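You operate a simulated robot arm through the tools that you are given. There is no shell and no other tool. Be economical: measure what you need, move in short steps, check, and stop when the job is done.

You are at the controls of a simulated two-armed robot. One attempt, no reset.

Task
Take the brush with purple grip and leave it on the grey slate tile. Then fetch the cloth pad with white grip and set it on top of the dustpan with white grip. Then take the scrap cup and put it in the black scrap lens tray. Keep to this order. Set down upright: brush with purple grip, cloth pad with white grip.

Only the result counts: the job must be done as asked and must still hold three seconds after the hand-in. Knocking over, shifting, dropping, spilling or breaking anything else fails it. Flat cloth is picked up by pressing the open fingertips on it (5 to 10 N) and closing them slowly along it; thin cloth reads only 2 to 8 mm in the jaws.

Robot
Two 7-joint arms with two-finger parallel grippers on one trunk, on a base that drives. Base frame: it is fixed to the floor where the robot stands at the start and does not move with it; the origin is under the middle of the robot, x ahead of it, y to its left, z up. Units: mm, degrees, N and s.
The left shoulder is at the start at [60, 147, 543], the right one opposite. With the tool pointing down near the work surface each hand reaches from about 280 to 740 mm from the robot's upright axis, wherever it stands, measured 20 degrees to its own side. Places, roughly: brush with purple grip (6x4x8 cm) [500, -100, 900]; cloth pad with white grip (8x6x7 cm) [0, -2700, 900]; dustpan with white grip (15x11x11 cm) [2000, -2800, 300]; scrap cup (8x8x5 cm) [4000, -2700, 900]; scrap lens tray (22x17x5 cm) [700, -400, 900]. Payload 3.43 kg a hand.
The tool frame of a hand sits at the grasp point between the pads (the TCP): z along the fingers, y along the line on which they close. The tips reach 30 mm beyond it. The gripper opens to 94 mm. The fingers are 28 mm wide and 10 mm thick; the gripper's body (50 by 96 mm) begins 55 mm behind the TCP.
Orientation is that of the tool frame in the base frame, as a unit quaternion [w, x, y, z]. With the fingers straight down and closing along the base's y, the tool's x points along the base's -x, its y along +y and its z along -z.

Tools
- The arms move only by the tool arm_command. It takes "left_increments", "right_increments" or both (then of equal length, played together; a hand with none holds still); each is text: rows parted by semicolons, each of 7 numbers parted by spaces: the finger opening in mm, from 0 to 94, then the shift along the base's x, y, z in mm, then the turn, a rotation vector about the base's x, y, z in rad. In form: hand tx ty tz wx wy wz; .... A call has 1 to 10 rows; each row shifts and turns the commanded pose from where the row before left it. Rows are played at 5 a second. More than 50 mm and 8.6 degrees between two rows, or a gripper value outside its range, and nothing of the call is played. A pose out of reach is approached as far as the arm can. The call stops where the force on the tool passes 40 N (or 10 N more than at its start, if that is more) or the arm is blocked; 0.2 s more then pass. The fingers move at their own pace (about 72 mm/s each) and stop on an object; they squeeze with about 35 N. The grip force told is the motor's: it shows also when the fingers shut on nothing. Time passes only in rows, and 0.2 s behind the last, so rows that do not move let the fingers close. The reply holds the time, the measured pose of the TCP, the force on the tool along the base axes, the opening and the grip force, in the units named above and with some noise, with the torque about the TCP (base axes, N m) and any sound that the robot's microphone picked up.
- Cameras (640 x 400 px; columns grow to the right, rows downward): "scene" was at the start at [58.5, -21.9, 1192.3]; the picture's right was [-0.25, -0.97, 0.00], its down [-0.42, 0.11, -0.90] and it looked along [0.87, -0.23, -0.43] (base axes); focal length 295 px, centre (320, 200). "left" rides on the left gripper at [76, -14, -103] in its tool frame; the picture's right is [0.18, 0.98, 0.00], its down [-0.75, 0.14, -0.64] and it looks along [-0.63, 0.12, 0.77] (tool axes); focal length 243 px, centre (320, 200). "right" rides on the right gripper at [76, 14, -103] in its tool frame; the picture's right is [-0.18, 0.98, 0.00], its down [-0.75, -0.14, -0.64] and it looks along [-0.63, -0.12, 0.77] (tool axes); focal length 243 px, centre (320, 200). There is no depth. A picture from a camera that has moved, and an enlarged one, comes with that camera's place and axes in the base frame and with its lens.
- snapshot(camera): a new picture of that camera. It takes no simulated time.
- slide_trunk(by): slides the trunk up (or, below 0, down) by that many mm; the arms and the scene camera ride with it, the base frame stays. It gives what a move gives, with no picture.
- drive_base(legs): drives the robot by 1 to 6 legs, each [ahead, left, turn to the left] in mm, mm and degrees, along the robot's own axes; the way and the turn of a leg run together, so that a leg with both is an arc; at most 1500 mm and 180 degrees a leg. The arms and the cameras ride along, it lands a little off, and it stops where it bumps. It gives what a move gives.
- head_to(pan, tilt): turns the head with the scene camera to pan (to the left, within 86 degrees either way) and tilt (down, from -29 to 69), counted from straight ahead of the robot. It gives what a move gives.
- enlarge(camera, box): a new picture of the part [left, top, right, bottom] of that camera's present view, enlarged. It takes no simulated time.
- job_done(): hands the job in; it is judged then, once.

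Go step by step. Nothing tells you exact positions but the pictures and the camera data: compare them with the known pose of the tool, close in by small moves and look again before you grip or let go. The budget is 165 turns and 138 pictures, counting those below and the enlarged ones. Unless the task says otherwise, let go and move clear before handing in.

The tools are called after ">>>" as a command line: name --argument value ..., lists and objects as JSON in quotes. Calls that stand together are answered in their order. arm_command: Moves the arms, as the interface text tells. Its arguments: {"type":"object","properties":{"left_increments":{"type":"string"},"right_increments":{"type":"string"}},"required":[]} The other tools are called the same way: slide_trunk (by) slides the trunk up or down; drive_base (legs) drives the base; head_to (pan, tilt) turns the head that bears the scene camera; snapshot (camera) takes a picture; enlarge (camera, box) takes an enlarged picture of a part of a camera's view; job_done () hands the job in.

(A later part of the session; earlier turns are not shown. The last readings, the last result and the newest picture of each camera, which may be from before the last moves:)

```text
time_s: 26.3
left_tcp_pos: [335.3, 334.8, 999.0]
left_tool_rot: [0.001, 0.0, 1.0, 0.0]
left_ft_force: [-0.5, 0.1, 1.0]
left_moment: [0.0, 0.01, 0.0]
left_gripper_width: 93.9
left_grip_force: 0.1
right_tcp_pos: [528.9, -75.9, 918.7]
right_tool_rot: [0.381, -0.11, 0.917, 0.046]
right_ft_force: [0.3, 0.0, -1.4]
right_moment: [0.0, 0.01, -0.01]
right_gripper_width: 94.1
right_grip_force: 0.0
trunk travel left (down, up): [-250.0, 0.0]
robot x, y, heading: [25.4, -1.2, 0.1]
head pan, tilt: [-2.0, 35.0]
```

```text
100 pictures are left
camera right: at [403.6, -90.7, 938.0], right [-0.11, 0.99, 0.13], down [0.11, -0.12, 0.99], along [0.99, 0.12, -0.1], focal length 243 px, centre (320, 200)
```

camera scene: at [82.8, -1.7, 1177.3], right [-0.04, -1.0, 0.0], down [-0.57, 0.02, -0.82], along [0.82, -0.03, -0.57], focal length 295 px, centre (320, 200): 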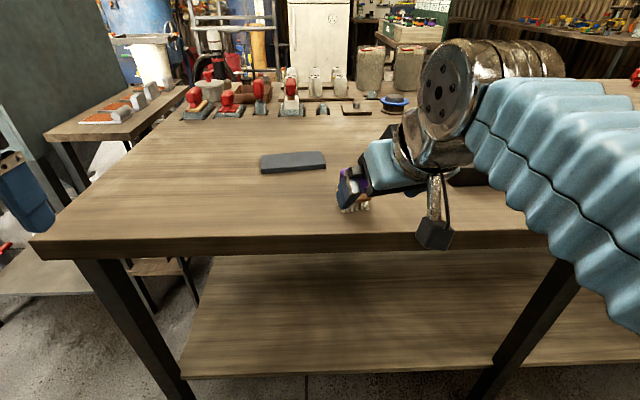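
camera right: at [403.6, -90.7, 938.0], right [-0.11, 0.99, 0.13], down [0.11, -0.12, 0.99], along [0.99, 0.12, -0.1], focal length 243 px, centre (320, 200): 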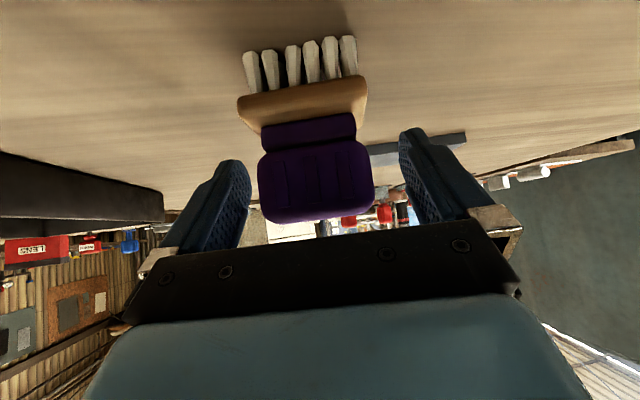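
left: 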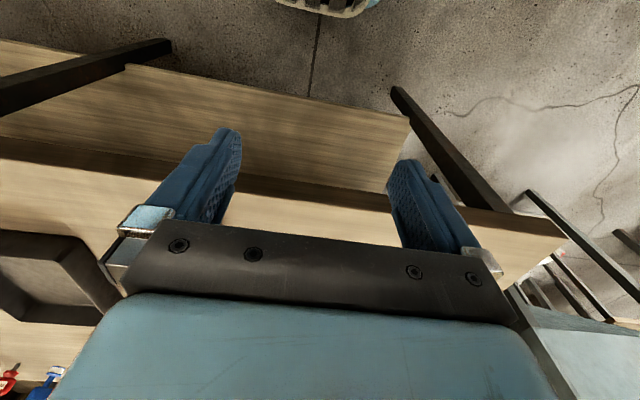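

Well centred. Closing now and lifting slightly.

>>> arm_command --right_increments "80 0 0 0 0 0 0; 65 0 0 0 0 0 0; 50 0 0 0 0 0 0; 35 0 0 0 0 0 0; 20 0 0 0 0 0 0; 10 0 0 0 0 0 0; 10 0 0 5 0 0 0; 10 0 0 10 0 0 0; 10 0 0 15 0 0 0; 10 0 0 10 0 0 0"

>>> snapshot --camera "right"

>>> enlarge --camera "scene" --box '[240, 120, 440, 240]'

```text
time_s: 28.5
left_tcp_pos: [335.0, 333.6, 1000.2]
left_tool_rot: [0.001, 0.0, 1.0, -0.001]
left_ft_force: [0.2, 1.0, -0.9]
left_moment: [0.03, 0.02, -0.03]
left_gripper_width: 94.0
left_grip_force: 0.1
right_tcp_pos: [530.2, -74.8, 959.6]
right_tool_rot: [0.381, -0.111, 0.917, 0.047]
right_ft_force: [-0.3, -1.2, -2.2]
right_moment: [0.03, -0.04, -0.04]
right_gripper_width: 56.2
right_grip_force: 35.1
trunk travel left (down, up): [-250.0, 0.0]
robot x, y, heading: [22.4, 0.2, 0.1]
head pan, tilt: [-2.0, 35.0]
```

```text
99 pictures are left
camera right: at [403.4, -90.8, 979.4], right [-0.11, 0.99, 0.13], down [0.11, -0.12, 0.99], along [0.99, 0.12, -0.09], focal length 243 px, centre (320, 200)
```

right: 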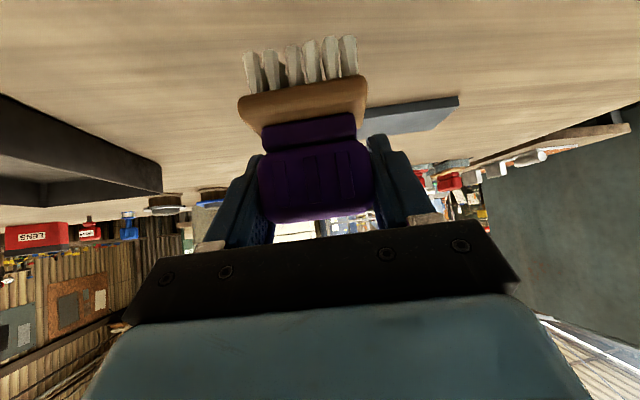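

```text
3.20 times, centred on (340, 180) of scene
camera zoom: at [82.8, -1.8, 1177.2], right [-0.04, -1.0, 0.0], down [-0.57, 0.02, -0.82], along [0.82, -0.03, -0.57], focal length 945 px, centre (256, 264)
```

zoom: 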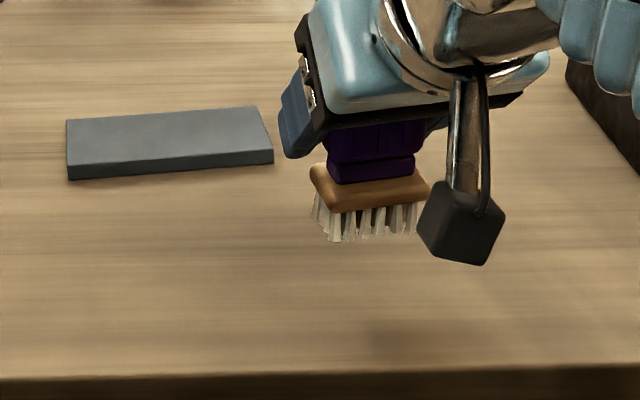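

The brush is firmly held, upright. The tile centre is about (668, 38); I carry the brush over it in small rows.

>>> arm_command --right_increments "10 33 28 0 0 0 0; 10 33 28 0 0 0 0; 10 33 28 0 0 0 0; 10 31 28 0 0 0 0; 10 0 0 0 0 0 0"

>>> snapshot --camera "right"

>>> enlarge --camera "scene" --box '[240, 120, 440, 240]'

```text
time_s: 29.7
left_tcp_pos: [334.4, 334.5, 999.0]
left_tool_rot: [0.001, 0.0, 1.0, -0.002]
left_ft_force: [0.3, 0.5, -0.5]
left_moment: [-0.01, 0.0, 0.04]
left_gripper_width: 93.6
left_grip_force: 0.0
right_tcp_pos: [660.0, 38.5, 958.5]
right_tool_rot: [0.38, -0.111, 0.917, 0.046]
right_ft_force: [0.5, -0.5, -2.0]
right_moment: [0.0, -0.01, 0.03]
right_gripper_width: 56.1
right_grip_force: 34.9
trunk travel left (down, up): [-250.0, 0.0]
robot x, y, heading: [21.6, 0.3, -0.1]
head pan, tilt: [-2.0, 35.0]
```

```text
97 pictures are left
camera right: at [533.4, 22.2, 978.5], right [-0.11, 0.99, 0.13], down [0.11, -0.12, 0.99], along [0.99, 0.12, -0.1], focal length 243 px, centre (320, 200)
```

right: 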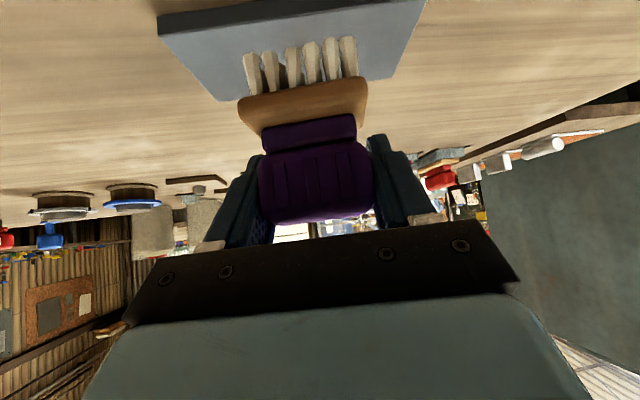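

```text
3.20 times, centred on (340, 180) of scene
camera zoom: at [83.2, -1.6, 1177.2], right [-0.04, -1.0, 0.0], down [-0.57, 0.02, -0.82], along [0.82, -0.03, -0.57], focal length 945 px, centre (256, 264)
```

zoom: 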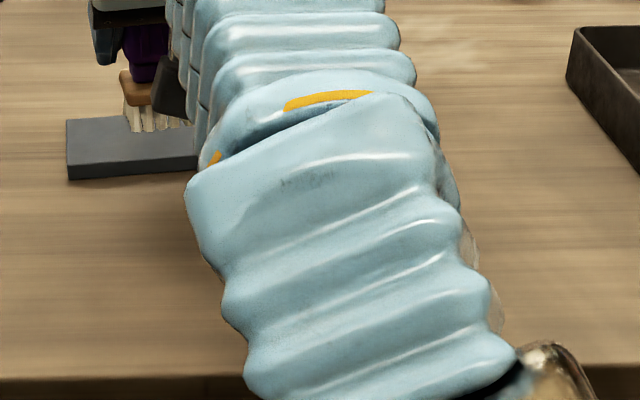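

The brush is over the tile but too close to its front edge; I move 24 mm further forward while lowering slightly.

>>> arm_command --right_increments "10 12 0 -4 0 0 0; 10 12 0 -4 0 0 0; 10 0 0 0 0 0 0"

>>> snapshot --camera "right"

>>> enlarge --camera "scene" --box '[240, 110, 340, 190]'

```text
time_s: 30.5
left_tcp_pos: [334.0, 335.1, 999.6]
left_tool_rot: [0.001, 0.0, 1.0, 0.0]
left_ft_force: [-0.2, 0.8, -0.2]
left_moment: [-0.01, 0.02, 0.03]
left_gripper_width: 94.0
left_grip_force: 0.1
right_tcp_pos: [683.0, 37.6, 951.5]
right_tool_rot: [0.382, -0.109, 0.917, 0.045]
right_ft_force: [0.1, 0.3, -2.3]
right_moment: [-0.02, -0.01, -0.02]
right_gripper_width: 56.2
right_grip_force: 34.8
trunk travel left (down, up): [-250.0, 0.0]
robot x, y, heading: [28.0, 1.6, -0.1]
head pan, tilt: [-2.0, 35.0]
```

```text
95 pictures are left
camera right: at [558.2, 22.6, 971.3], right [-0.11, 0.99, 0.13], down [0.11, -0.12, 0.99], along [0.99, 0.12, -0.1], focal length 243 px, centre (320, 200)
```

right: 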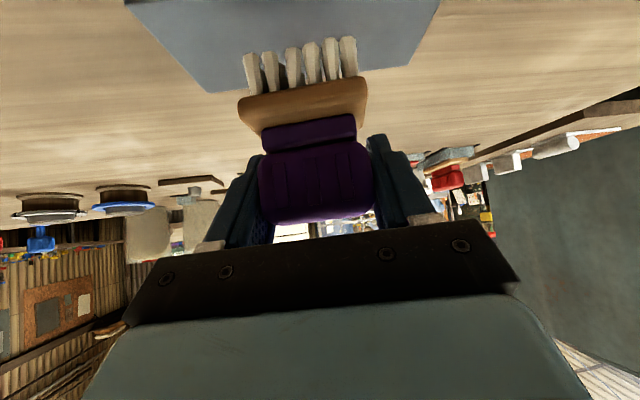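

```text
5.00 times, centred on (290, 150) of scene
camera zoom: at [83.1, -1.7, 1177.2], right [-0.04, -1.0, 0.0], down [-0.57, 0.02, -0.82], along [0.82, -0.03, -0.57], focal length 1476 px, centre (470, 450)
```

zoom: 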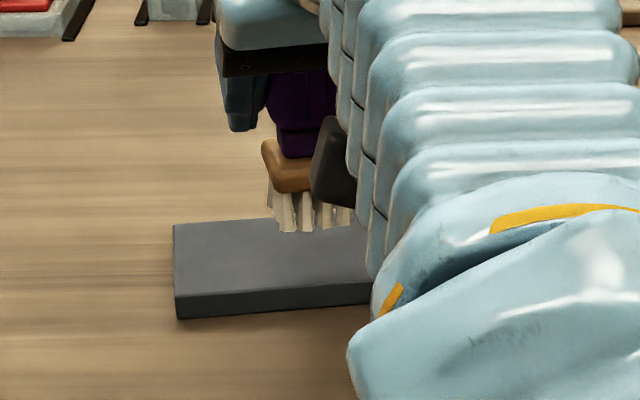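

Now I lower step by step, watching where the bristle front lands on the tile.

>>> arm_command --right_increments "10 0 0 -6 0 0 0; 10 0 0 -6 0 0 0; 10 0 0 0 0 0 0"

>>> enlarge --camera "scene" --box '[240, 110, 340, 190]'

>>> enlarge --camera "right" --box '[100, 0, 460, 160]'

```text
time_s: 31.3
left_tcp_pos: [335.4, 334.9, 1000.3]
left_tool_rot: [0.001, -0.001, 1.0, 0.0]
left_ft_force: [-0.6, -0.7, 0.1]
left_moment: [0.01, -0.02, -0.02]
left_gripper_width: 93.8
left_grip_force: 0.0
right_tcp_pos: [683.2, 36.5, 938.9]
right_tool_rot: [0.38, -0.11, 0.917, 0.045]
right_ft_force: [-0.1, -0.5, -1.1]
right_moment: [-0.03, -0.02, 0.0]
right_gripper_width: 56.2
right_grip_force: 35.1
trunk travel left (down, up): [-250.0, 0.0]
robot x, y, heading: [28.2, 0.8, -0.1]
head pan, tilt: [-2.0, 35.0]
```

```text
5.00 times, centred on (290, 150) of scene
camera zoom: at [82.9, -1.7, 1177.2], right [-0.04, -1.0, 0.0], down [-0.57, 0.02, -0.82], along [0.82, -0.03, -0.57], focal length 1476 px, centre (470, 450)
```

zoom: 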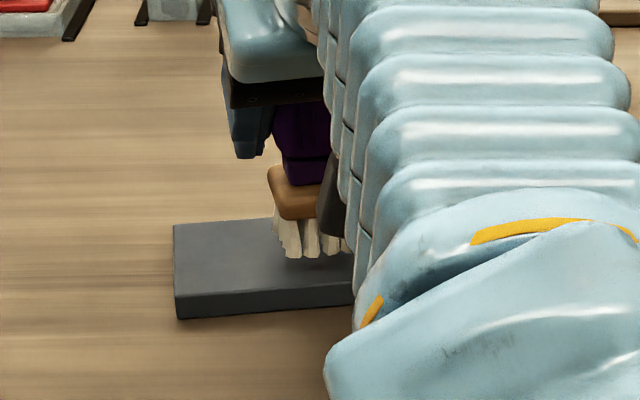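

```text
1.78 times, centred on (280, 80) of right
camera zoom: at [557.9, 21.0, 959.1], right [-0.11, 0.99, 0.13], down [0.11, -0.12, 0.99], along [0.99, 0.12, -0.1], focal length 431 px, centre (391, 413)
```

zoom: 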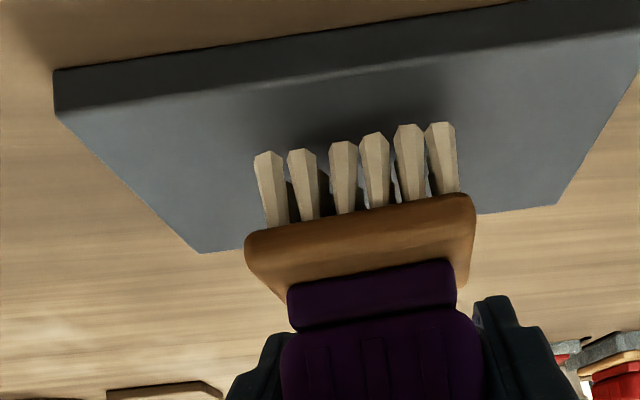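

Nearly touching; shadow closes with the bristles, and placement is within the tile. I lower until contact.

>>> arm_command --right_increments "10 -1 0 -3 0 0 0; 10 -1 0 -3 0 0 0; 10 0 0 0 0 0 0"

>>> enlarge --camera "right" --box '[100, 0, 460, 160]'

```text
time_s: 32.1
left_tcp_pos: [333.6, 335.0, 999.9]
left_tool_rot: [0.001, 0.0, 1.0, -0.001]
left_ft_force: [-0.9, 0.4, 0.0]
left_moment: [-0.01, 0.01, 0.01]
left_gripper_width: 93.8
left_grip_force: 0.1
right_tcp_pos: [681.8, 37.5, 932.7]
right_tool_rot: [0.38, -0.11, 0.917, 0.045]
right_ft_force: [0.5, 0.6, -2.6]
right_moment: [-0.02, -0.05, -0.01]
right_gripper_width: 56.2
right_grip_force: 35.1
trunk travel left (down, up): [-250.0, 0.0]
robot x, y, heading: [21.4, 0.8, -0.0]
head pan, tilt: [-2.0, 35.0]
```

```text
1.78 times, centred on (280, 80) of right
camera zoom: at [555.5, 21.2, 952.6], right [-0.11, 0.99, 0.13], down [0.11, -0.12, 0.99], along [0.99, 0.12, -0.1], focal length 431 px, centre (391, 413)
```

zoom: 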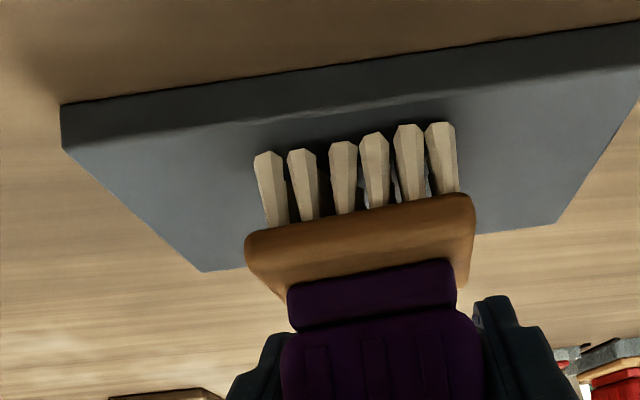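

Very close. I shift 6 mm forward and lower in fine steps until contact.

>>> arm_command --right_increments "10 4 0 0 0 0 0; 10 3 0 -2 0 0 0; 10 0 0 -2 0 0 0; 10 0 0 0 0 0 0"

>>> enlarge --camera "right" --box '[100, 0, 460, 160]'

```text
time_s: 33.1
left_tcp_pos: [334.5, 335.1, 999.2]
left_tool_rot: [0.002, 0.0, 1.0, 0.0]
left_ft_force: [0.1, -0.1, 0.2]
left_moment: [0.02, 0.0, 0.01]
left_gripper_width: 94.0
left_grip_force: 0.1
right_tcp_pos: [688.7, 38.0, 929.5]
right_tool_rot: [0.38, -0.111, 0.917, 0.046]
right_ft_force: [-0.2, -0.3, -1.8]
right_moment: [-0.01, 0.0, -0.02]
right_gripper_width: 56.3
right_grip_force: 34.9
trunk travel left (down, up): [-250.0, 0.0]
robot x, y, heading: [25.3, 0.7, -0.1]
head pan, tilt: [-2.0, 35.0]
```

```text
1.78 times, centred on (280, 80) of right
camera zoom: at [562.4, 22.0, 949.5], right [-0.11, 0.99, 0.13], down [0.11, -0.12, 0.99], along [0.99, 0.12, -0.1], focal length 431 px, centre (391, 413)
```

zoom: 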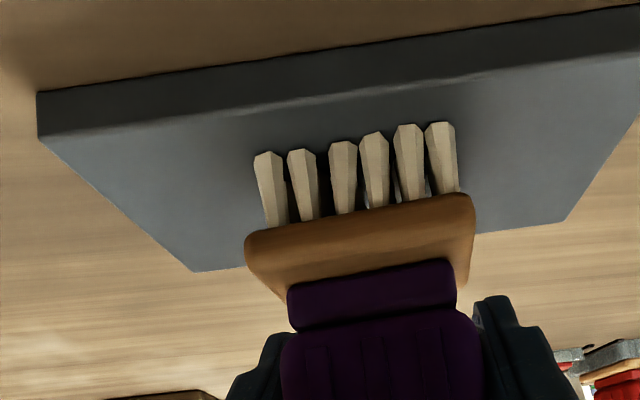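

Still hanging; lower further in fine steps.

>>> arm_command --right_increments "10 0 0 -1.5 0 0 0; 10 0 0 -1.5 0 0 0; 10 0 0 0 0 0 0"

```text
time_s: 33.9
left_tcp_pos: [334.0, 333.7, 1000.8]
left_tool_rot: [0.002, 0.001, 1.0, -0.001]
left_ft_force: [0.0, 0.0, 0.6]
left_moment: [0.0, 0.0, 0.0]
left_gripper_width: 94.0
left_grip_force: 0.1
right_tcp_pos: [688.0, 37.7, 929.6]
right_tool_rot: [0.384, -0.11, 0.916, 0.046]
right_ft_force: [10.7, 0.3, 25.8]
right_moment: [-0.1, 0.27, 0.08]
right_gripper_width: 55.9
right_grip_force: 35.1
trunk travel left (down, up): [-250.0, 0.0]
robot x, y, heading: [24.6, -0.3, -0.0]
head pan, tilt: [-2.0, 35.0]
```

Contact on the tile. I relieve the pressure, open, and back straight out.

>>> arm_command --right_increments "10 0 0 2 0 0 0; 10 0 0 0 0 0 0; 60 0 0 0 0 0 0; 80 0 0 0 0 0 0; 94 0 0 0 0 0 0; 94 0 0 0 0 0 0; 94 -24 -6 2 0 0 0; 94 -36 -9 5 0 0 0; 94 -40 -10 5 0 0 0; 94 -40 -10 5 0 0 0"

>>> snapshot --camera "right"

>>> snapshot --camera "scene"

```text
time_s: 36.1
left_tcp_pos: [334.5, 334.8, 999.7]
left_tool_rot: [0.001, 0.0, 1.0, -0.001]
left_ft_force: [0.2, 0.3, -0.6]
left_moment: [0.01, 0.03, 0.03]
left_gripper_width: 93.9
left_grip_force: 0.0
right_tcp_pos: [547.3, 1.4, 945.2]
right_tool_rot: [0.38, -0.111, 0.917, 0.045]
right_ft_force: [-0.5, -0.6, -0.4]
right_moment: [0.01, 0.03, 0.01]
right_gripper_width: 94.1
right_grip_force: 0.0
trunk travel left (down, up): [-250.0, 0.0]
robot x, y, heading: [26.2, -3.2, 0.0]
head pan, tilt: [-2.0, 35.0]
```

```text
89 pictures are left
camera right: at [422.0, -14.5, 965.1], right [-0.11, 0.99, 0.13], down [0.11, -0.12, 0.99], along [0.99, 0.12, -0.1], focal length 243 px, centre (320, 200)
```

right: 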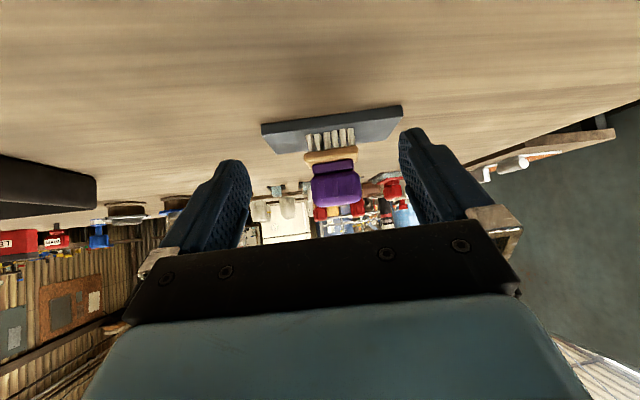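

```text
88 pictures are left
camera scene: at [83.0, -1.7, 1177.2], right [-0.04, -1.0, 0.0], down [-0.57, 0.02, -0.82], along [0.82, -0.03, -0.57], focal length 295 px, centre (320, 200)
```

scene: 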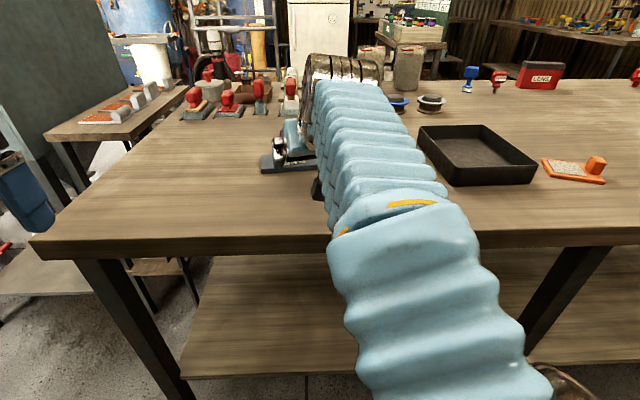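

The brush stands upright on the tile, released. I retract the right hand, back away from the table, and strafe right toward the bench with the cloth pad.

>>> arm_command --right_increments "94 -33 -34 5 0 0 0; 94 -33 -34 5 0 0 0; 94 -33 -34 5 0 0 0; 94 -33 -34 5 0 0 0; 94 -33 -34 5 0 0 0; 94 0 -34 0 0 0 0"

>>> enlarge --camera "scene" --box '[240, 110, 360, 200]'

>>> drive_base --legs '[[-120, 0, 0]]'

```text
time_s: 37.5
left_tcp_pos: [334.1, 334.7, 1000.5]
left_tool_rot: [0.001, 0.0, 1.0, -0.001]
left_ft_force: [-0.6, -0.3, -0.3]
left_moment: [-0.02, -0.01, 0.02]
left_gripper_width: 94.0
left_grip_force: 0.1
right_tcp_pos: [383.8, -202.9, 969.7]
right_tool_rot: [0.38, -0.111, 0.917, 0.046]
right_ft_force: [0.7, 0.3, -0.1]
right_moment: [0.0, 0.02, 0.0]
right_gripper_width: 94.2
right_grip_force: 0.1
trunk travel left (down, up): [-250.0, 0.0]
robot x, y, heading: [23.4, -0.9, -0.2]
head pan, tilt: [-2.0, 35.0]
```

```text
4.44 times, centred on (300, 155) of scene
camera zoom: at [82.5, -1.6, 1177.3], right [-0.04, -1.0, 0.0], down [-0.57, 0.02, -0.82], along [0.82, -0.03, -0.57], focal length 1312 px, centre (409, 400)
```

zoom: 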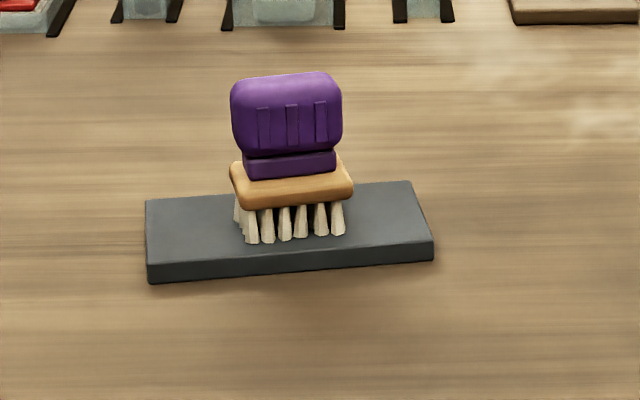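

```text
time_s: 38.8
left_tcp_pos: [214.2, 334.9, 1000.1]
left_tool_rot: [0.001, 0.001, 1.0, -0.001]
left_ft_force: [0.1, -0.6, 0.0]
left_moment: [-0.03, -0.02, -0.04]
left_gripper_width: 94.0
left_grip_force: 0.1
right_tcp_pos: [262.1, -201.2, 969.4]
right_tool_rot: [0.38, -0.11, 0.917, 0.045]
right_ft_force: [1.6, -0.8, -0.4]
right_moment: [0.0, 0.02, 0.03]
right_gripper_width: 93.7
right_grip_force: 0.0
trunk travel left (down, up): [-250.0, 0.0]
robot x, y, heading: [-97.8, -0.9, -0.0]
head pan, tilt: [-2.0, 35.0]
```

Brush placement is good. Now strafe right 1500 mm along the corridor.

>>> drive_base --legs '[[0, -800, 0], [0, -650, 0]]'

>>> head_to --pan -70 --tilt 30

>>> snapshot --camera "scene"

```text
time_s: 46.4
left_tcp_pos: [213.7, -1132.0, 1000.4]
left_tool_rot: [0.001, 0.001, 1.0, 0.0]
left_ft_force: [-0.9, 0.0, 0.1]
left_moment: [0.01, 0.01, -0.04]
left_gripper_width: 93.9
left_grip_force: 0.0
right_tcp_pos: [260.3, -1671.3, 969.0]
right_tool_rot: [0.38, -0.109, 0.917, 0.046]
right_ft_force: [0.4, 0.0, -0.1]
right_moment: [-0.03, -0.02, 0.0]
right_gripper_width: 93.9
right_grip_force: 0.1
trunk travel left (down, up): [-250.0, 0.0]
robot x, y, heading: [-98.9, -1467.4, -0.3]
head pan, tilt: [-2.0, 35.0]
```

```text
time_s: 47.7
left_tcp_pos: [213.8, -1132.3, 999.5]
left_tool_rot: [0.001, 0.002, 1.0, 0.0]
left_ft_force: [-0.7, 0.1, -0.3]
left_moment: [-0.01, -0.05, 0.04]
left_gripper_width: 93.9
left_grip_force: 0.0
right_tcp_pos: [260.1, -1670.6, 970.3]
right_tool_rot: [0.381, -0.109, 0.917, 0.045]
right_ft_force: [0.0, -0.4, 0.8]
right_moment: [0.02, 0.0, 0.04]
right_gripper_width: 94.1
right_grip_force: 0.1
trunk travel left (down, up): [-250.0, 0.0]
robot x, y, heading: [-98.5, -1464.6, -0.0]
head pan, tilt: [-70.0, 30.0]
```

```text
86 pictures are left
camera scene: at [-96.6, -1550.1, 1185.1], right [-0.94, -0.34, 0.0], down [-0.17, 0.47, -0.87], along [0.29, -0.81, -0.5], focal length 295 px, centre (320, 200)
```

scene: 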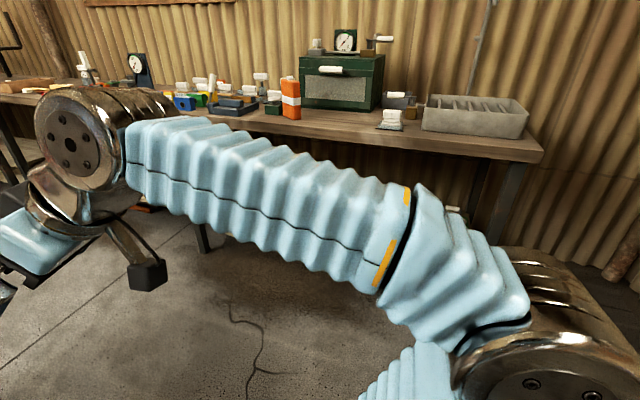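

I move to an open spot and turn right to face the bench.

>>> drive_base --legs '[[0, -400, 0], [150, 0, 0], [0, 0, -90]]'

>>> head_to --pan 0 --tilt 25

>>> snapshot --camera "scene"

```text
time_s: 55.0
left_tcp_pos: [382.9, -2177.3, 1000.2]
left_tool_rot: [0.0, 0.711, 0.704, -0.001]
left_ft_force: [0.8, -0.6, -0.6]
left_moment: [0.02, 0.02, -0.03]
left_gripper_width: 93.8
left_grip_force: 0.0
right_tcp_pos: [-153.0, -2221.0, 969.8]
right_tool_rot: [0.301, 0.574, 0.724, -0.238]
right_ft_force: [0.2, 0.0, 0.2]
right_moment: [0.0, 0.0, -0.02]
right_gripper_width: 93.9
right_grip_force: 0.1
trunk travel left (down, up): [-250.0, 0.0]
robot x, y, heading: [50.7, -1866.1, -90.8]
head pan, tilt: [-70.0, 30.0]
```

```text
time_s: 56.5
left_tcp_pos: [383.3, -2178.0, 1000.8]
left_tool_rot: [0.0, 0.711, 0.703, -0.001]
left_ft_force: [0.1, -0.3, 0.0]
left_moment: [0.02, -0.01, 0.01]
left_gripper_width: 94.3
left_grip_force: 0.2
right_tcp_pos: [-153.1, -2220.6, 969.3]
right_tool_rot: [0.3, 0.575, 0.723, -0.239]
right_ft_force: [0.1, 1.2, -0.6]
right_moment: [0.02, 0.01, 0.02]
right_gripper_width: 93.9
right_grip_force: 0.1
trunk travel left (down, up): [-250.0, 0.0]
robot x, y, heading: [55.7, -1864.2, -90.6]
head pan, tilt: [0.0, 25.0]
```

```text
85 pictures are left
camera scene: at [51.3, -1926.1, 1193.0], right [-1.0, 0.01, 0.0], down [0.0, 0.42, -0.91], along [-0.01, -0.91, -0.42], focal length 295 px, centre (320, 200)
```

scene: 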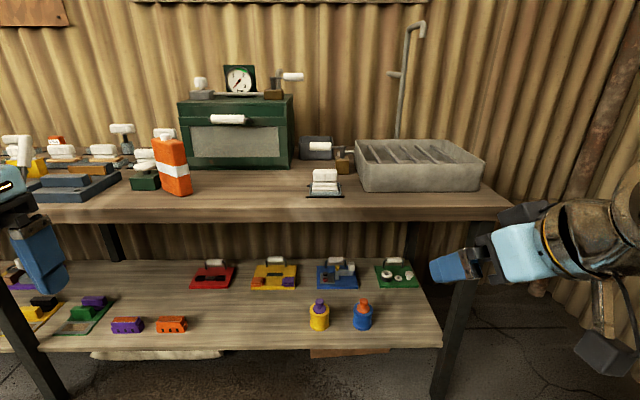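

The pad stands near the bench front at about x≈40, directly ahead. Enlarging the pad, and looking left for the dustpan.

>>> enlarge --camera "scene" --box '[260, 120, 400, 220]'

>>> head_to --pan 55 --tilt 25

>>> snapshot --camera "scene"

```text
4.00 times, centred on (330, 170) of scene
camera zoom: at [51.3, -1926.1, 1193.0], right [-1.0, 0.01, 0.0], down [0.0, 0.42, -0.91], along [-0.01, -0.91, -0.42], focal length 1181 px, centre (280, 320)
```

zoom: 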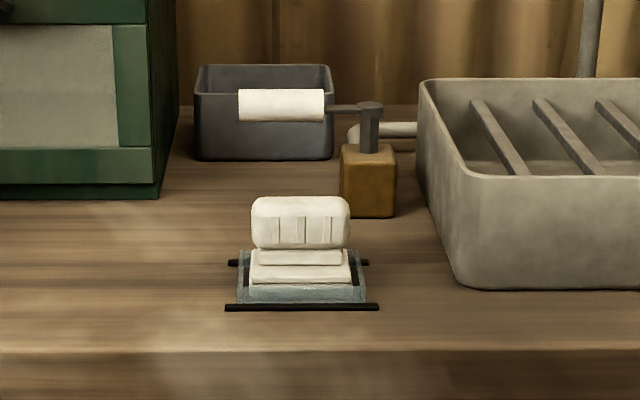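

```text
time_s: 57.7
left_tcp_pos: [383.6, -2178.6, 1000.6]
left_tool_rot: [0.0, 0.711, 0.703, -0.002]
left_ft_force: [0.7, -0.4, -0.2]
left_moment: [-0.01, -0.01, -0.03]
left_gripper_width: 94.1
left_grip_force: 0.1
right_tcp_pos: [-152.6, -2220.5, 969.8]
right_tool_rot: [0.301, 0.574, 0.723, -0.239]
right_ft_force: [-0.7, -0.7, -0.9]
right_moment: [-0.01, -0.04, 0.0]
right_gripper_width: 93.8
right_grip_force: 0.1
trunk travel left (down, up): [-250.0, 0.0]
robot x, y, heading: [53.2, -1866.8, -90.7]
head pan, tilt: [55.0, 25.0]
```

```text
83 pictures are left
camera scene: at [127.3, -1887.7, 1193.0], right [-0.58, -0.81, 0.0], down [-0.34, 0.25, -0.91], along [0.74, -0.53, -0.42], focal length 295 px, centre (320, 200)
```

scene: 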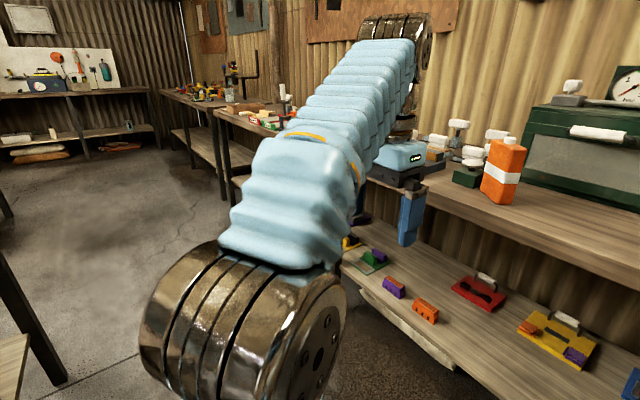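

The pad (white grip about 65 mm wide, z≈897–933) is centred near (26, -2700). I drive nearer, shift left so it faces the right arm, and square the right hand's yaw.

>>> drive_base --legs '[[0, 110, 0], [200, 0, 0]]'

>>> arm_command --right_increments "94 10 0 0 0 0 -0.115; 94 10 0 0 0 0 -0.114; 94 0 0 0 0 0 0"

>>> head_to --pan -10 --tilt 35

>>> snapshot --camera "right"

>>> snapshot --camera "scene"

```text
time_s: 60.1
left_tcp_pos: [491.5, -2381.4, 1001.3]
left_tool_rot: [0.0, 0.711, 0.703, -0.002]
left_ft_force: [-0.4, -0.5, 0.5]
left_moment: [-0.02, -0.01, -0.01]
left_gripper_width: 93.9
left_grip_force: 0.0
right_tcp_pos: [-46.2, -2423.0, 970.2]
right_tool_rot: [0.3, 0.575, 0.723, -0.239]
right_ft_force: [0.3, -0.7, -1.5]
right_moment: [-0.02, 0.0, 0.01]
right_gripper_width: 94.3
right_grip_force: 0.1
trunk travel left (down, up): [-250.0, 0.0]
robot x, y, heading: [159.2, -2069.2, -90.7]
head pan, tilt: [55.0, 25.0]
```

```text
time_s: 60.9
left_tcp_pos: [490.4, -2380.7, 1001.0]
left_tool_rot: [0.0, 0.712, 0.703, -0.002]
left_ft_force: [0.9, 0.5, -0.3]
left_moment: [0.0, 0.02, -0.02]
left_gripper_width: 94.5
left_grip_force: 0.0
right_tcp_pos: [-26.2, -2422.8, 969.6]
right_tool_rot: [0.271, 0.653, 0.653, -0.271]
right_ft_force: [-0.3, 0.5, -0.2]
right_moment: [-0.01, -0.02, -0.01]
right_gripper_width: 93.8
right_grip_force: 0.1
trunk travel left (down, up): [-250.0, 0.0]
robot x, y, heading: [158.1, -2066.6, -90.6]
head pan, tilt: [55.0, 25.0]
```

```text
time_s: 62.2
left_tcp_pos: [490.8, -2380.7, 999.6]
left_tool_rot: [0.0, 0.712, 0.703, -0.001]
left_ft_force: [-0.9, -1.5, -0.6]
left_moment: [0.01, -0.01, -0.03]
left_gripper_width: 94.0
left_grip_force: 0.0
right_tcp_pos: [-26.3, -2424.2, 969.3]
right_tool_rot: [0.271, 0.653, 0.653, -0.271]
right_ft_force: [-0.4, -0.6, 0.3]
right_moment: [-0.01, -0.01, -0.03]
right_gripper_width: 94.1
right_grip_force: 0.0
trunk travel left (down, up): [-250.0, 0.0]
robot x, y, heading: [157.2, -2068.6, -90.9]
head pan, tilt: [-10.0, 35.0]
```

```text
82 pictures are left
camera right: at [-11.5, -2296.5, 989.7], right [0.98, -0.13, 0.13], down [-0.14, -0.08, 0.99], along [-0.12, -0.99, -0.09], focal length 243 px, centre (320, 200)
```

right: 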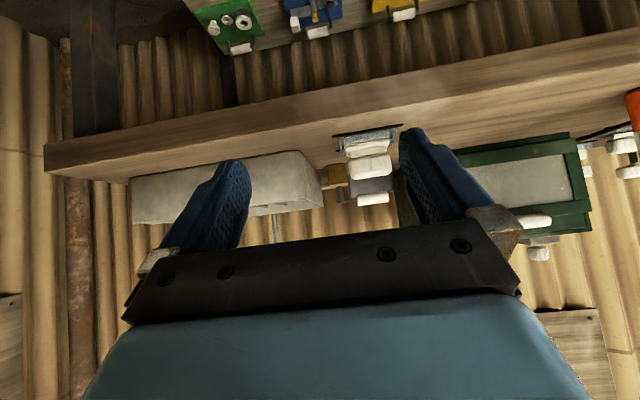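

```text
81 pictures are left
camera scene: at [143.5, -2123.2, 1177.3], right [-0.98, 0.18, 0.0], down [0.11, 0.56, -0.82], along [-0.15, -0.81, -0.57], focal length 295 px, centre (320, 200)
```

scene: 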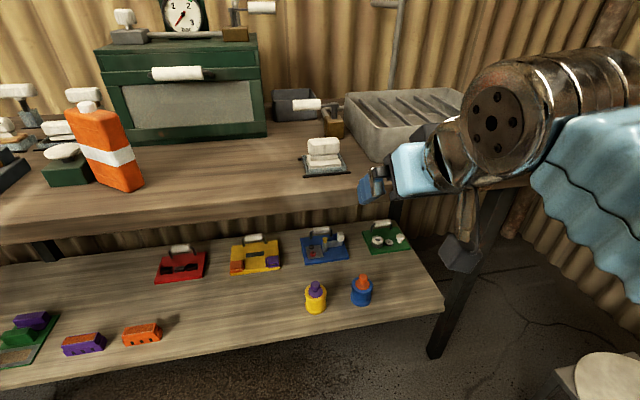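

Pad grip centre ≈ (26, -2695, 913). I align and approach to ~110 mm short, then look.

>>> arm_command --right_increments "94 18 -30 -10 0 0 0; 94 18 -40 -15 0 0 0; 94 16 -40 -15 0 0 0; 94 0 -40 -13 0 0 0; 94 0 -10 0 0 0 0; 94 0 0 0 0 0 0"

>>> snapshot --camera "right"

>>> enlarge --camera "scene" --box '[260, 100, 460, 230]'

```text
time_s: 63.6
left_tcp_pos: [490.2, -2379.7, 1000.9]
left_tool_rot: [0.0, 0.712, 0.703, -0.001]
left_ft_force: [0.3, 0.2, 1.2]
left_moment: [0.02, 0.02, -0.02]
left_gripper_width: 94.2
left_grip_force: 0.2
right_tcp_pos: [26.3, -2584.2, 916.9]
right_tool_rot: [0.272, 0.653, 0.653, -0.27]
right_ft_force: [0.0, 0.4, 0.3]
right_moment: [-0.03, 0.03, 0.01]
right_gripper_width: 94.0
right_grip_force: 0.0
trunk travel left (down, up): [-250.0, 0.0]
robot x, y, heading: [160.3, -2067.5, -90.7]
head pan, tilt: [-10.0, 35.0]
```

```text
80 pictures are left
camera right: at [40.8, -2456.7, 936.7], right [0.98, -0.13, 0.13], down [-0.14, -0.08, 0.99], along [-0.12, -0.99, -0.09], focal length 243 px, centre (320, 200)
```

right: 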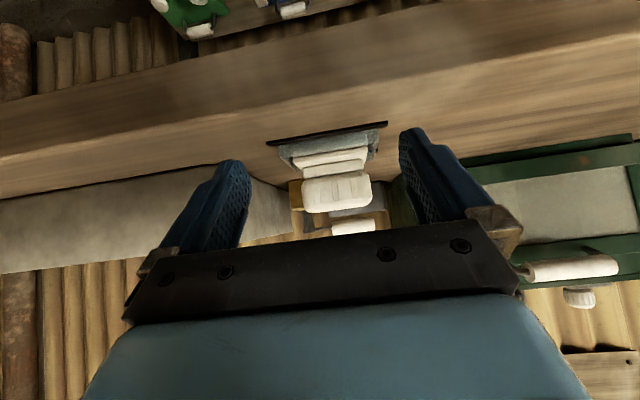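

```text
3.08 times, centred on (360, 165) of scene
camera zoom: at [143.5, -2123.2, 1177.3], right [-0.98, 0.19, 0.0], down [0.11, 0.56, -0.82], along [-0.15, -0.8, -0.57], focal length 909 px, centre (197, 308)
```

zoom: 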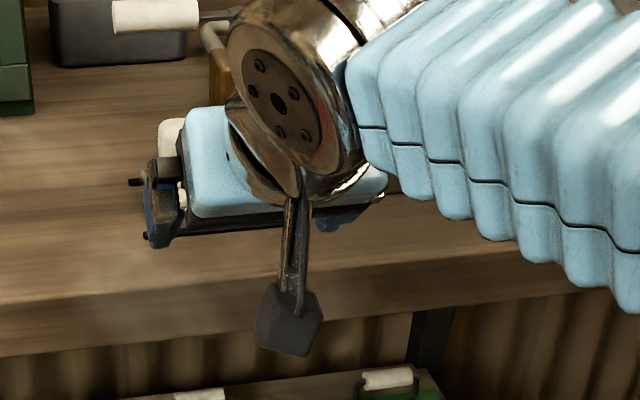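

Aligned well (grip at x≈30, z≈911). I advance most of the way.

>>> arm_command --right_increments "94 4 -25 -3 0 0 0; 94 0 -25 0 0 0 0; 94 0 -20 0 0 0 0; 94 0 0 0 0 0 0"

>>> snapshot --camera "right"

```text
time_s: 64.7
left_tcp_pos: [491.6, -2382.2, 1000.1]
left_tool_rot: [0.001, 0.712, 0.703, -0.001]
left_ft_force: [-0.4, -0.7, 0.4]
left_moment: [0.01, 0.02, 0.01]
left_gripper_width: 94.0
left_grip_force: 0.0
right_tcp_pos: [29.5, -2654.3, 912.6]
right_tool_rot: [0.27, 0.654, 0.653, -0.27]
right_ft_force: [-0.5, -0.5, -1.0]
right_moment: [0.0, 0.01, -0.02]
right_gripper_width: 94.1
right_grip_force: 0.1
trunk travel left (down, up): [-250.0, 0.0]
robot x, y, heading: [163.0, -2069.1, -90.5]
head pan, tilt: [-10.0, 35.0]
```

```text
78 pictures are left
camera right: at [44.2, -2527.8, 933.4], right [0.98, -0.13, 0.13], down [-0.14, -0.08, 0.99], along [-0.12, -0.99, -0.1], focal length 243 px, centre (320, 200)
```

right: 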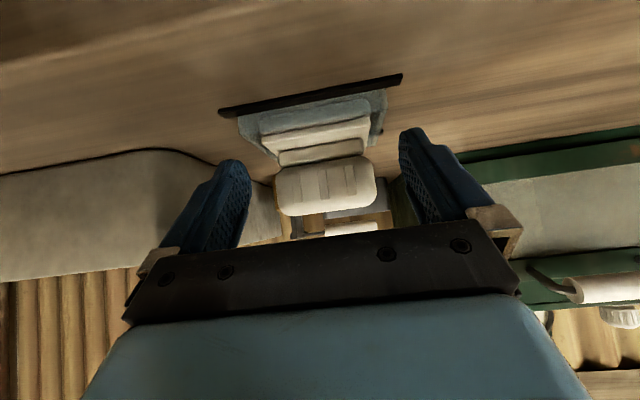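

The grip front is ~14 mm beyond the TCP; I advance 30 mm and close.

>>> arm_command --right_increments "94 1 -15 0 0 0 0; 94 1 -15 0 0 0 0; 94 0 0 0 0 0 0; 75 0 0 0 0 0 0; 60 0 0 0 0 0 0; 45 0 0 0 0 0 0; 30 0 0 0 0 0 0; 15 0 0 0 0 0 0; 10 0 0 0 0 0 0"

>>> snapshot --camera "right"

```text
time_s: 66.7
left_tcp_pos: [491.1, -2381.1, 1001.0]
left_tool_rot: [0.0, 0.712, 0.703, -0.003]
left_ft_force: [-0.2, 0.5, 1.2]
left_moment: [0.01, 0.0, 0.0]
left_gripper_width: 93.9
left_grip_force: 0.0
right_tcp_pos: [31.8, -2682.5, 914.4]
right_tool_rot: [0.271, 0.654, 0.653, -0.271]
right_ft_force: [-1.9, -1.7, 2.8]
right_moment: [-0.05, -0.04, -0.07]
right_gripper_width: 71.6
right_grip_force: 35.3
trunk travel left (down, up): [-250.0, 0.0]
robot x, y, heading: [158.0, -2067.8, -90.9]
head pan, tilt: [-10.0, 35.0]
```

```text
77 pictures are left
camera right: at [45.6, -2556.3, 933.8], right [0.98, -0.13, 0.13], down [-0.14, -0.08, 0.99], along [-0.12, -0.99, -0.09], focal length 243 px, centre (320, 200)
```

right: 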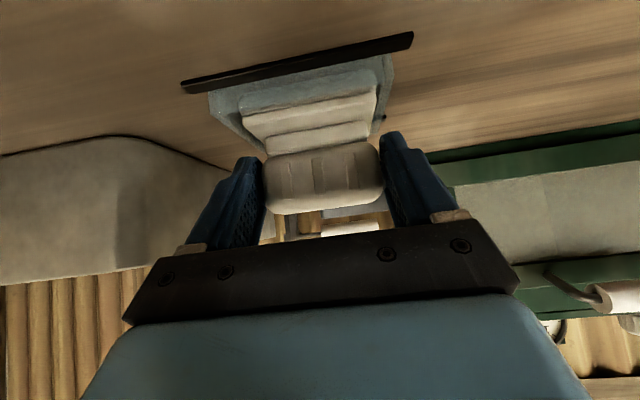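

The grip (72 mm) is only in the fingertips; it lies deeper. I reopen and move 28 mm further before closing again.

>>> arm_command --right_increments "80 0 0 0 0 0 0; 94 0 0 0 0 0 0; 94 0 0 0 0 0 0; 94 0 -10 0 0 0 0; 94 0 -10 0 0 0 0; 94 0 -8 0 0 0 0; 94 0 0 0 0 0 0"

>>> snapshot --camera "right"

>>> enlarge --camera "scene" --box '[260, 100, 460, 230]'

```text
time_s: 68.2
left_tcp_pos: [490.4, -2381.6, 999.9]
left_tool_rot: [0.0, 0.711, 0.703, -0.001]
left_ft_force: [-0.5, -0.3, 0.4]
left_moment: [-0.01, 0.0, -0.01]
left_gripper_width: 93.7
left_grip_force: 0.0
right_tcp_pos: [32.0, -2710.8, 913.9]
right_tool_rot: [0.272, 0.653, 0.653, -0.271]
right_ft_force: [0.7, -0.1, 0.0]
right_moment: [-0.01, -0.01, 0.01]
right_gripper_width: 94.0
right_grip_force: 0.0
trunk travel left (down, up): [-250.0, 0.0]
robot x, y, heading: [160.2, -2065.9, -90.6]
head pan, tilt: [-10.0, 35.0]
```

```text
76 pictures are left
camera right: at [47.4, -2584.1, 933.5], right [0.98, -0.13, 0.13], down [-0.14, -0.08, 0.99], along [-0.12, -0.99, -0.1], focal length 243 px, centre (320, 200)
```

right: 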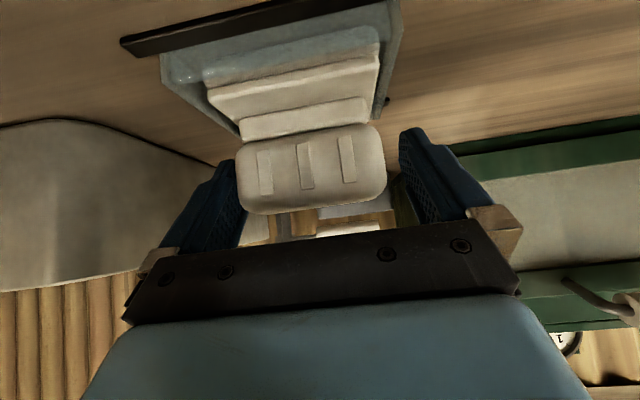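

```text
3.08 times, centred on (360, 165) of scene
camera zoom: at [143.5, -2123.3, 1177.3], right [-0.98, 0.19, 0.0], down [0.11, 0.56, -0.82], along [-0.15, -0.8, -0.57], focal length 909 px, centre (197, 308)
```

zoom: 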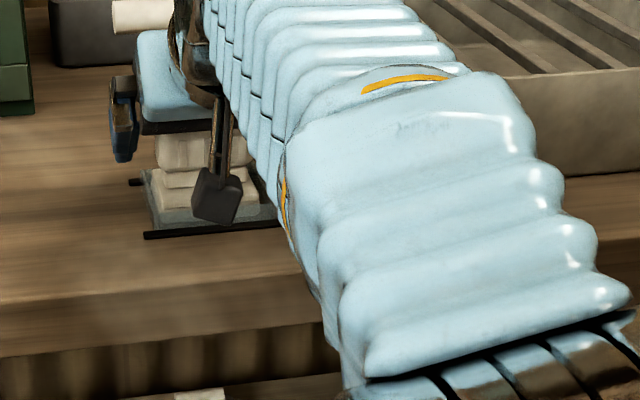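

Now the grip is well between the pads. Close and lift gently.

>>> arm_command --right_increments "94 -3 -6 0 0 0 0; 80 0 0 0 0 0 0; 65 0 0 0 0 0 0; 45 0 0 0 0 0 0; 25 0 0 0 0 0 0; 10 0 0 0 0 0 0; 10 0 0 0 0 0 0; 10 0 0 6 0 0 0; 10 0 0 8 0 0 0; 10 0 0 10 0 0 0"

>>> snapshot --camera "right"

```text
time_s: 70.5
left_tcp_pos: [490.6, -2382.3, 1001.0]
left_tool_rot: [-0.001, 0.712, 0.703, -0.002]
left_ft_force: [0.2, 0.1, -0.5]
left_moment: [-0.03, 0.0, 0.04]
left_gripper_width: 93.7
left_grip_force: 0.1
right_tcp_pos: [28.3, -2716.0, 938.0]
right_tool_rot: [0.271, 0.653, 0.653, -0.272]
right_ft_force: [0.2, -0.2, -2.3]
right_moment: [-0.02, 0.01, -0.02]
right_gripper_width: 71.8
right_grip_force: 35.3
trunk travel left (down, up): [-250.0, 0.0]
robot x, y, heading: [159.4, -2067.7, -90.7]
head pan, tilt: [-10.0, 35.0]
```

```text
74 pictures are left
camera right: at [43.6, -2590.0, 957.5], right [0.98, -0.13, 0.13], down [-0.14, -0.08, 0.99], along [-0.12, -0.99, -0.09], focal length 243 px, centre (320, 200)
```

right: 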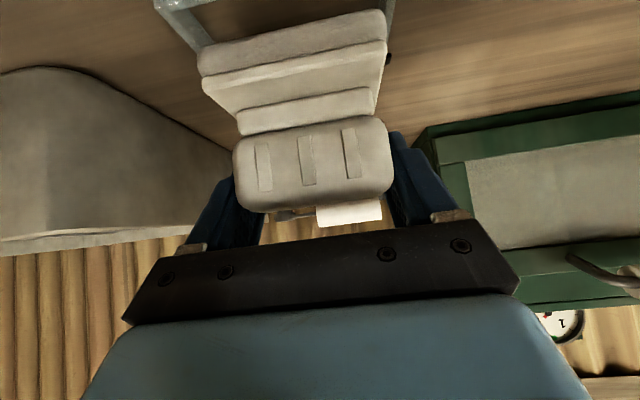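

The pad is lifted clear of its rack. I raise it more, retract, then back off to look for the dustpan.

>>> arm_command --right_increments "10 0 0 15 0 0 0; 10 0 5 15 0 0 0; 10 0 40 5 0 0 0; 10 0 45 0 0 0 0; 10 0 45 0 0 0 0; 10 0 45 0 0 0 0; 10 0 45 0 0 0 0; 10 0 30 0 0 0 0; 10 0 0 0 0 0 0"

>>> drive_base --legs '[[-250, 0, 0]]'

>>> head_to --pan 70 --tilt 15

>>> snapshot --camera "scene"

```text
time_s: 72.5
left_tcp_pos: [490.4, -2379.6, 1000.0]
left_tool_rot: [0.0, 0.711, 0.703, -0.001]
left_ft_force: [-0.9, -0.4, 1.0]
left_moment: [0.03, 0.03, -0.04]
left_gripper_width: 93.7
left_grip_force: 0.1
right_tcp_pos: [27.5, -2464.0, 974.6]
right_tool_rot: [0.27, 0.654, 0.653, -0.27]
right_ft_force: [0.1, 0.5, -1.4]
right_moment: [-0.03, 0.0, 0.0]
right_gripper_width: 71.6
right_grip_force: 35.1
trunk travel left (down, up): [-250.0, 0.0]
robot x, y, heading: [160.7, -2067.8, -90.7]
head pan, tilt: [-10.0, 35.0]
```

```text
time_s: 74.3
left_tcp_pos: [494.4, -2130.8, 1000.3]
left_tool_rot: [0.0, 0.711, 0.703, -0.002]
left_ft_force: [0.1, -0.1, -0.6]
left_moment: [0.01, 0.0, -0.01]
left_gripper_width: 93.9
left_grip_force: 0.0
right_tcp_pos: [31.6, -2214.0, 974.1]
right_tool_rot: [0.271, 0.653, 0.653, -0.271]
right_ft_force: [0.9, -0.1, -2.1]
right_moment: [-0.02, 0.01, 0.05]
right_gripper_width: 71.6
right_grip_force: 35.4
trunk travel left (down, up): [-250.0, 0.0]
robot x, y, heading: [167.1, -1819.4, -90.8]
head pan, tilt: [-10.0, 35.0]
```

```text
time_s: 75.8
left_tcp_pos: [493.3, -2130.2, 1001.1]
left_tool_rot: [0.0, 0.712, 0.702, -0.002]
left_ft_force: [-0.8, 0.5, -0.2]
left_moment: [0.03, 0.01, 0.0]
left_gripper_width: 94.1
left_grip_force: 0.1
right_tcp_pos: [32.3, -2214.2, 974.5]
right_tool_rot: [0.271, 0.653, 0.653, -0.271]
right_ft_force: [0.1, 0.5, -1.6]
right_moment: [0.01, 0.01, -0.03]
right_gripper_width: 71.8
right_grip_force: 35.2
trunk travel left (down, up): [-250.0, 0.0]
robot x, y, heading: [164.1, -1819.5, -90.6]
head pan, tilt: [70.0, 15.0]
```

```text
73 pictures are left
camera scene: at [250.1, -1819.6, 1209.2], right [-0.35, -0.94, 0.0], down [-0.24, 0.09, -0.97], along [0.9, -0.34, -0.26], focal length 295 px, centre (320, 200)
```

scene: 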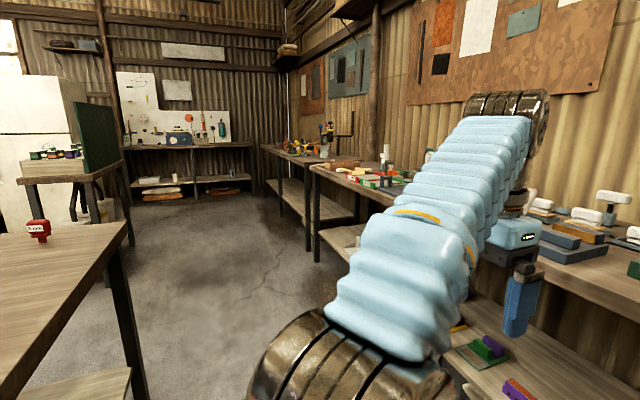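

The way along the benches is free. I strafe left (toward +x) to the dustpan's place.

>>> drive_base --legs '[[80, 0, 0], [0, 900, 0], [0, 800, 0]]'

>>> head_to --pan 0 --tilt 35

>>> snapshot --camera "scene"

```text
time_s: 85.1
left_tcp_pos: [2201.4, -2216.6, 1000.9]
left_tool_rot: [0.0, 0.708, 0.706, -0.001]
left_ft_force: [0.2, 0.5, -0.2]
left_moment: [0.0, 0.0, 0.04]
left_gripper_width: 94.1
left_grip_force: 0.0
right_tcp_pos: [1738.9, -2303.7, 974.5]
right_tool_rot: [0.271, 0.65, 0.657, -0.269]
right_ft_force: [0.1, -0.5, -2.0]
right_moment: [-0.03, -0.01, 0.02]
right_gripper_width: 71.2
right_grip_force: 34.9
trunk travel left (down, up): [-250.0, 0.0]
robot x, y, heading: [1865.3, -1905.2, -90.1]
head pan, tilt: [70.0, 15.0]
```

```text
time_s: 86.5
left_tcp_pos: [2202.2, -2216.6, 1001.3]
left_tool_rot: [0.0, 0.708, 0.706, 0.0]
left_ft_force: [-1.0, 0.5, 0.0]
left_moment: [-0.02, 0.0, -0.02]
left_gripper_width: 94.2
left_grip_force: 0.0
right_tcp_pos: [1740.2, -2303.9, 973.6]
right_tool_rot: [0.271, 0.65, 0.657, -0.269]
right_ft_force: [-0.4, -0.4, -1.1]
right_moment: [-0.05, 0.01, -0.01]
right_gripper_width: 71.5
right_grip_force: 34.5
trunk travel left (down, up): [-250.0, 0.0]
robot x, y, heading: [1867.1, -1910.6, -90.2]
head pan, tilt: [0.0, 35.0]
```

```text
72 pictures are left
camera scene: at [1866.9, -1963.0, 1177.3], right [-1.0, 0.0, 0.0], down [0.0, 0.57, -0.82], along [0.0, -0.82, -0.57], focal length 295 px, centre (320, 200)
```

scene: 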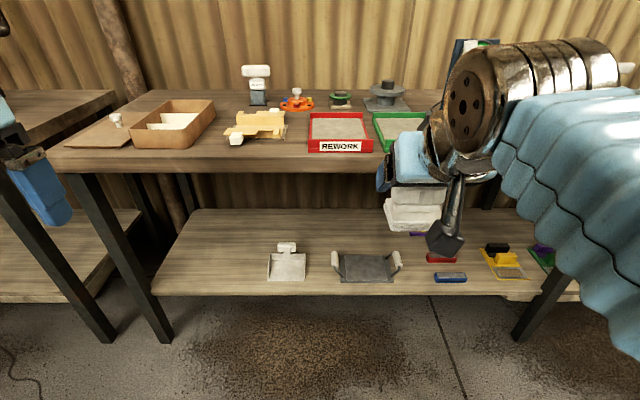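

The white dustpan with white grip is on the shelf at about (287, 262). Enlarge.

>>> enlarge --camera "scene" --box '[230, 215, 410, 305]'

```text
3.56 times, centred on (320, 260) of scene
camera zoom: at [1866.9, -1963.0, 1177.3], right [-1.0, 0.0, 0.0], down [0.0, 0.57, -0.82], along [0.0, -0.82, -0.57], focal length 1050 px, centre (320, -13)
```

zoom: 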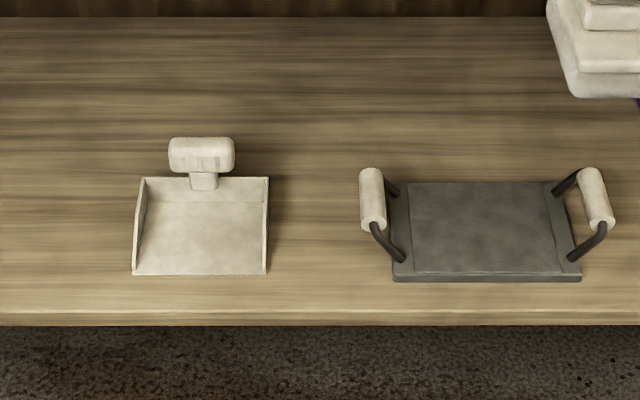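

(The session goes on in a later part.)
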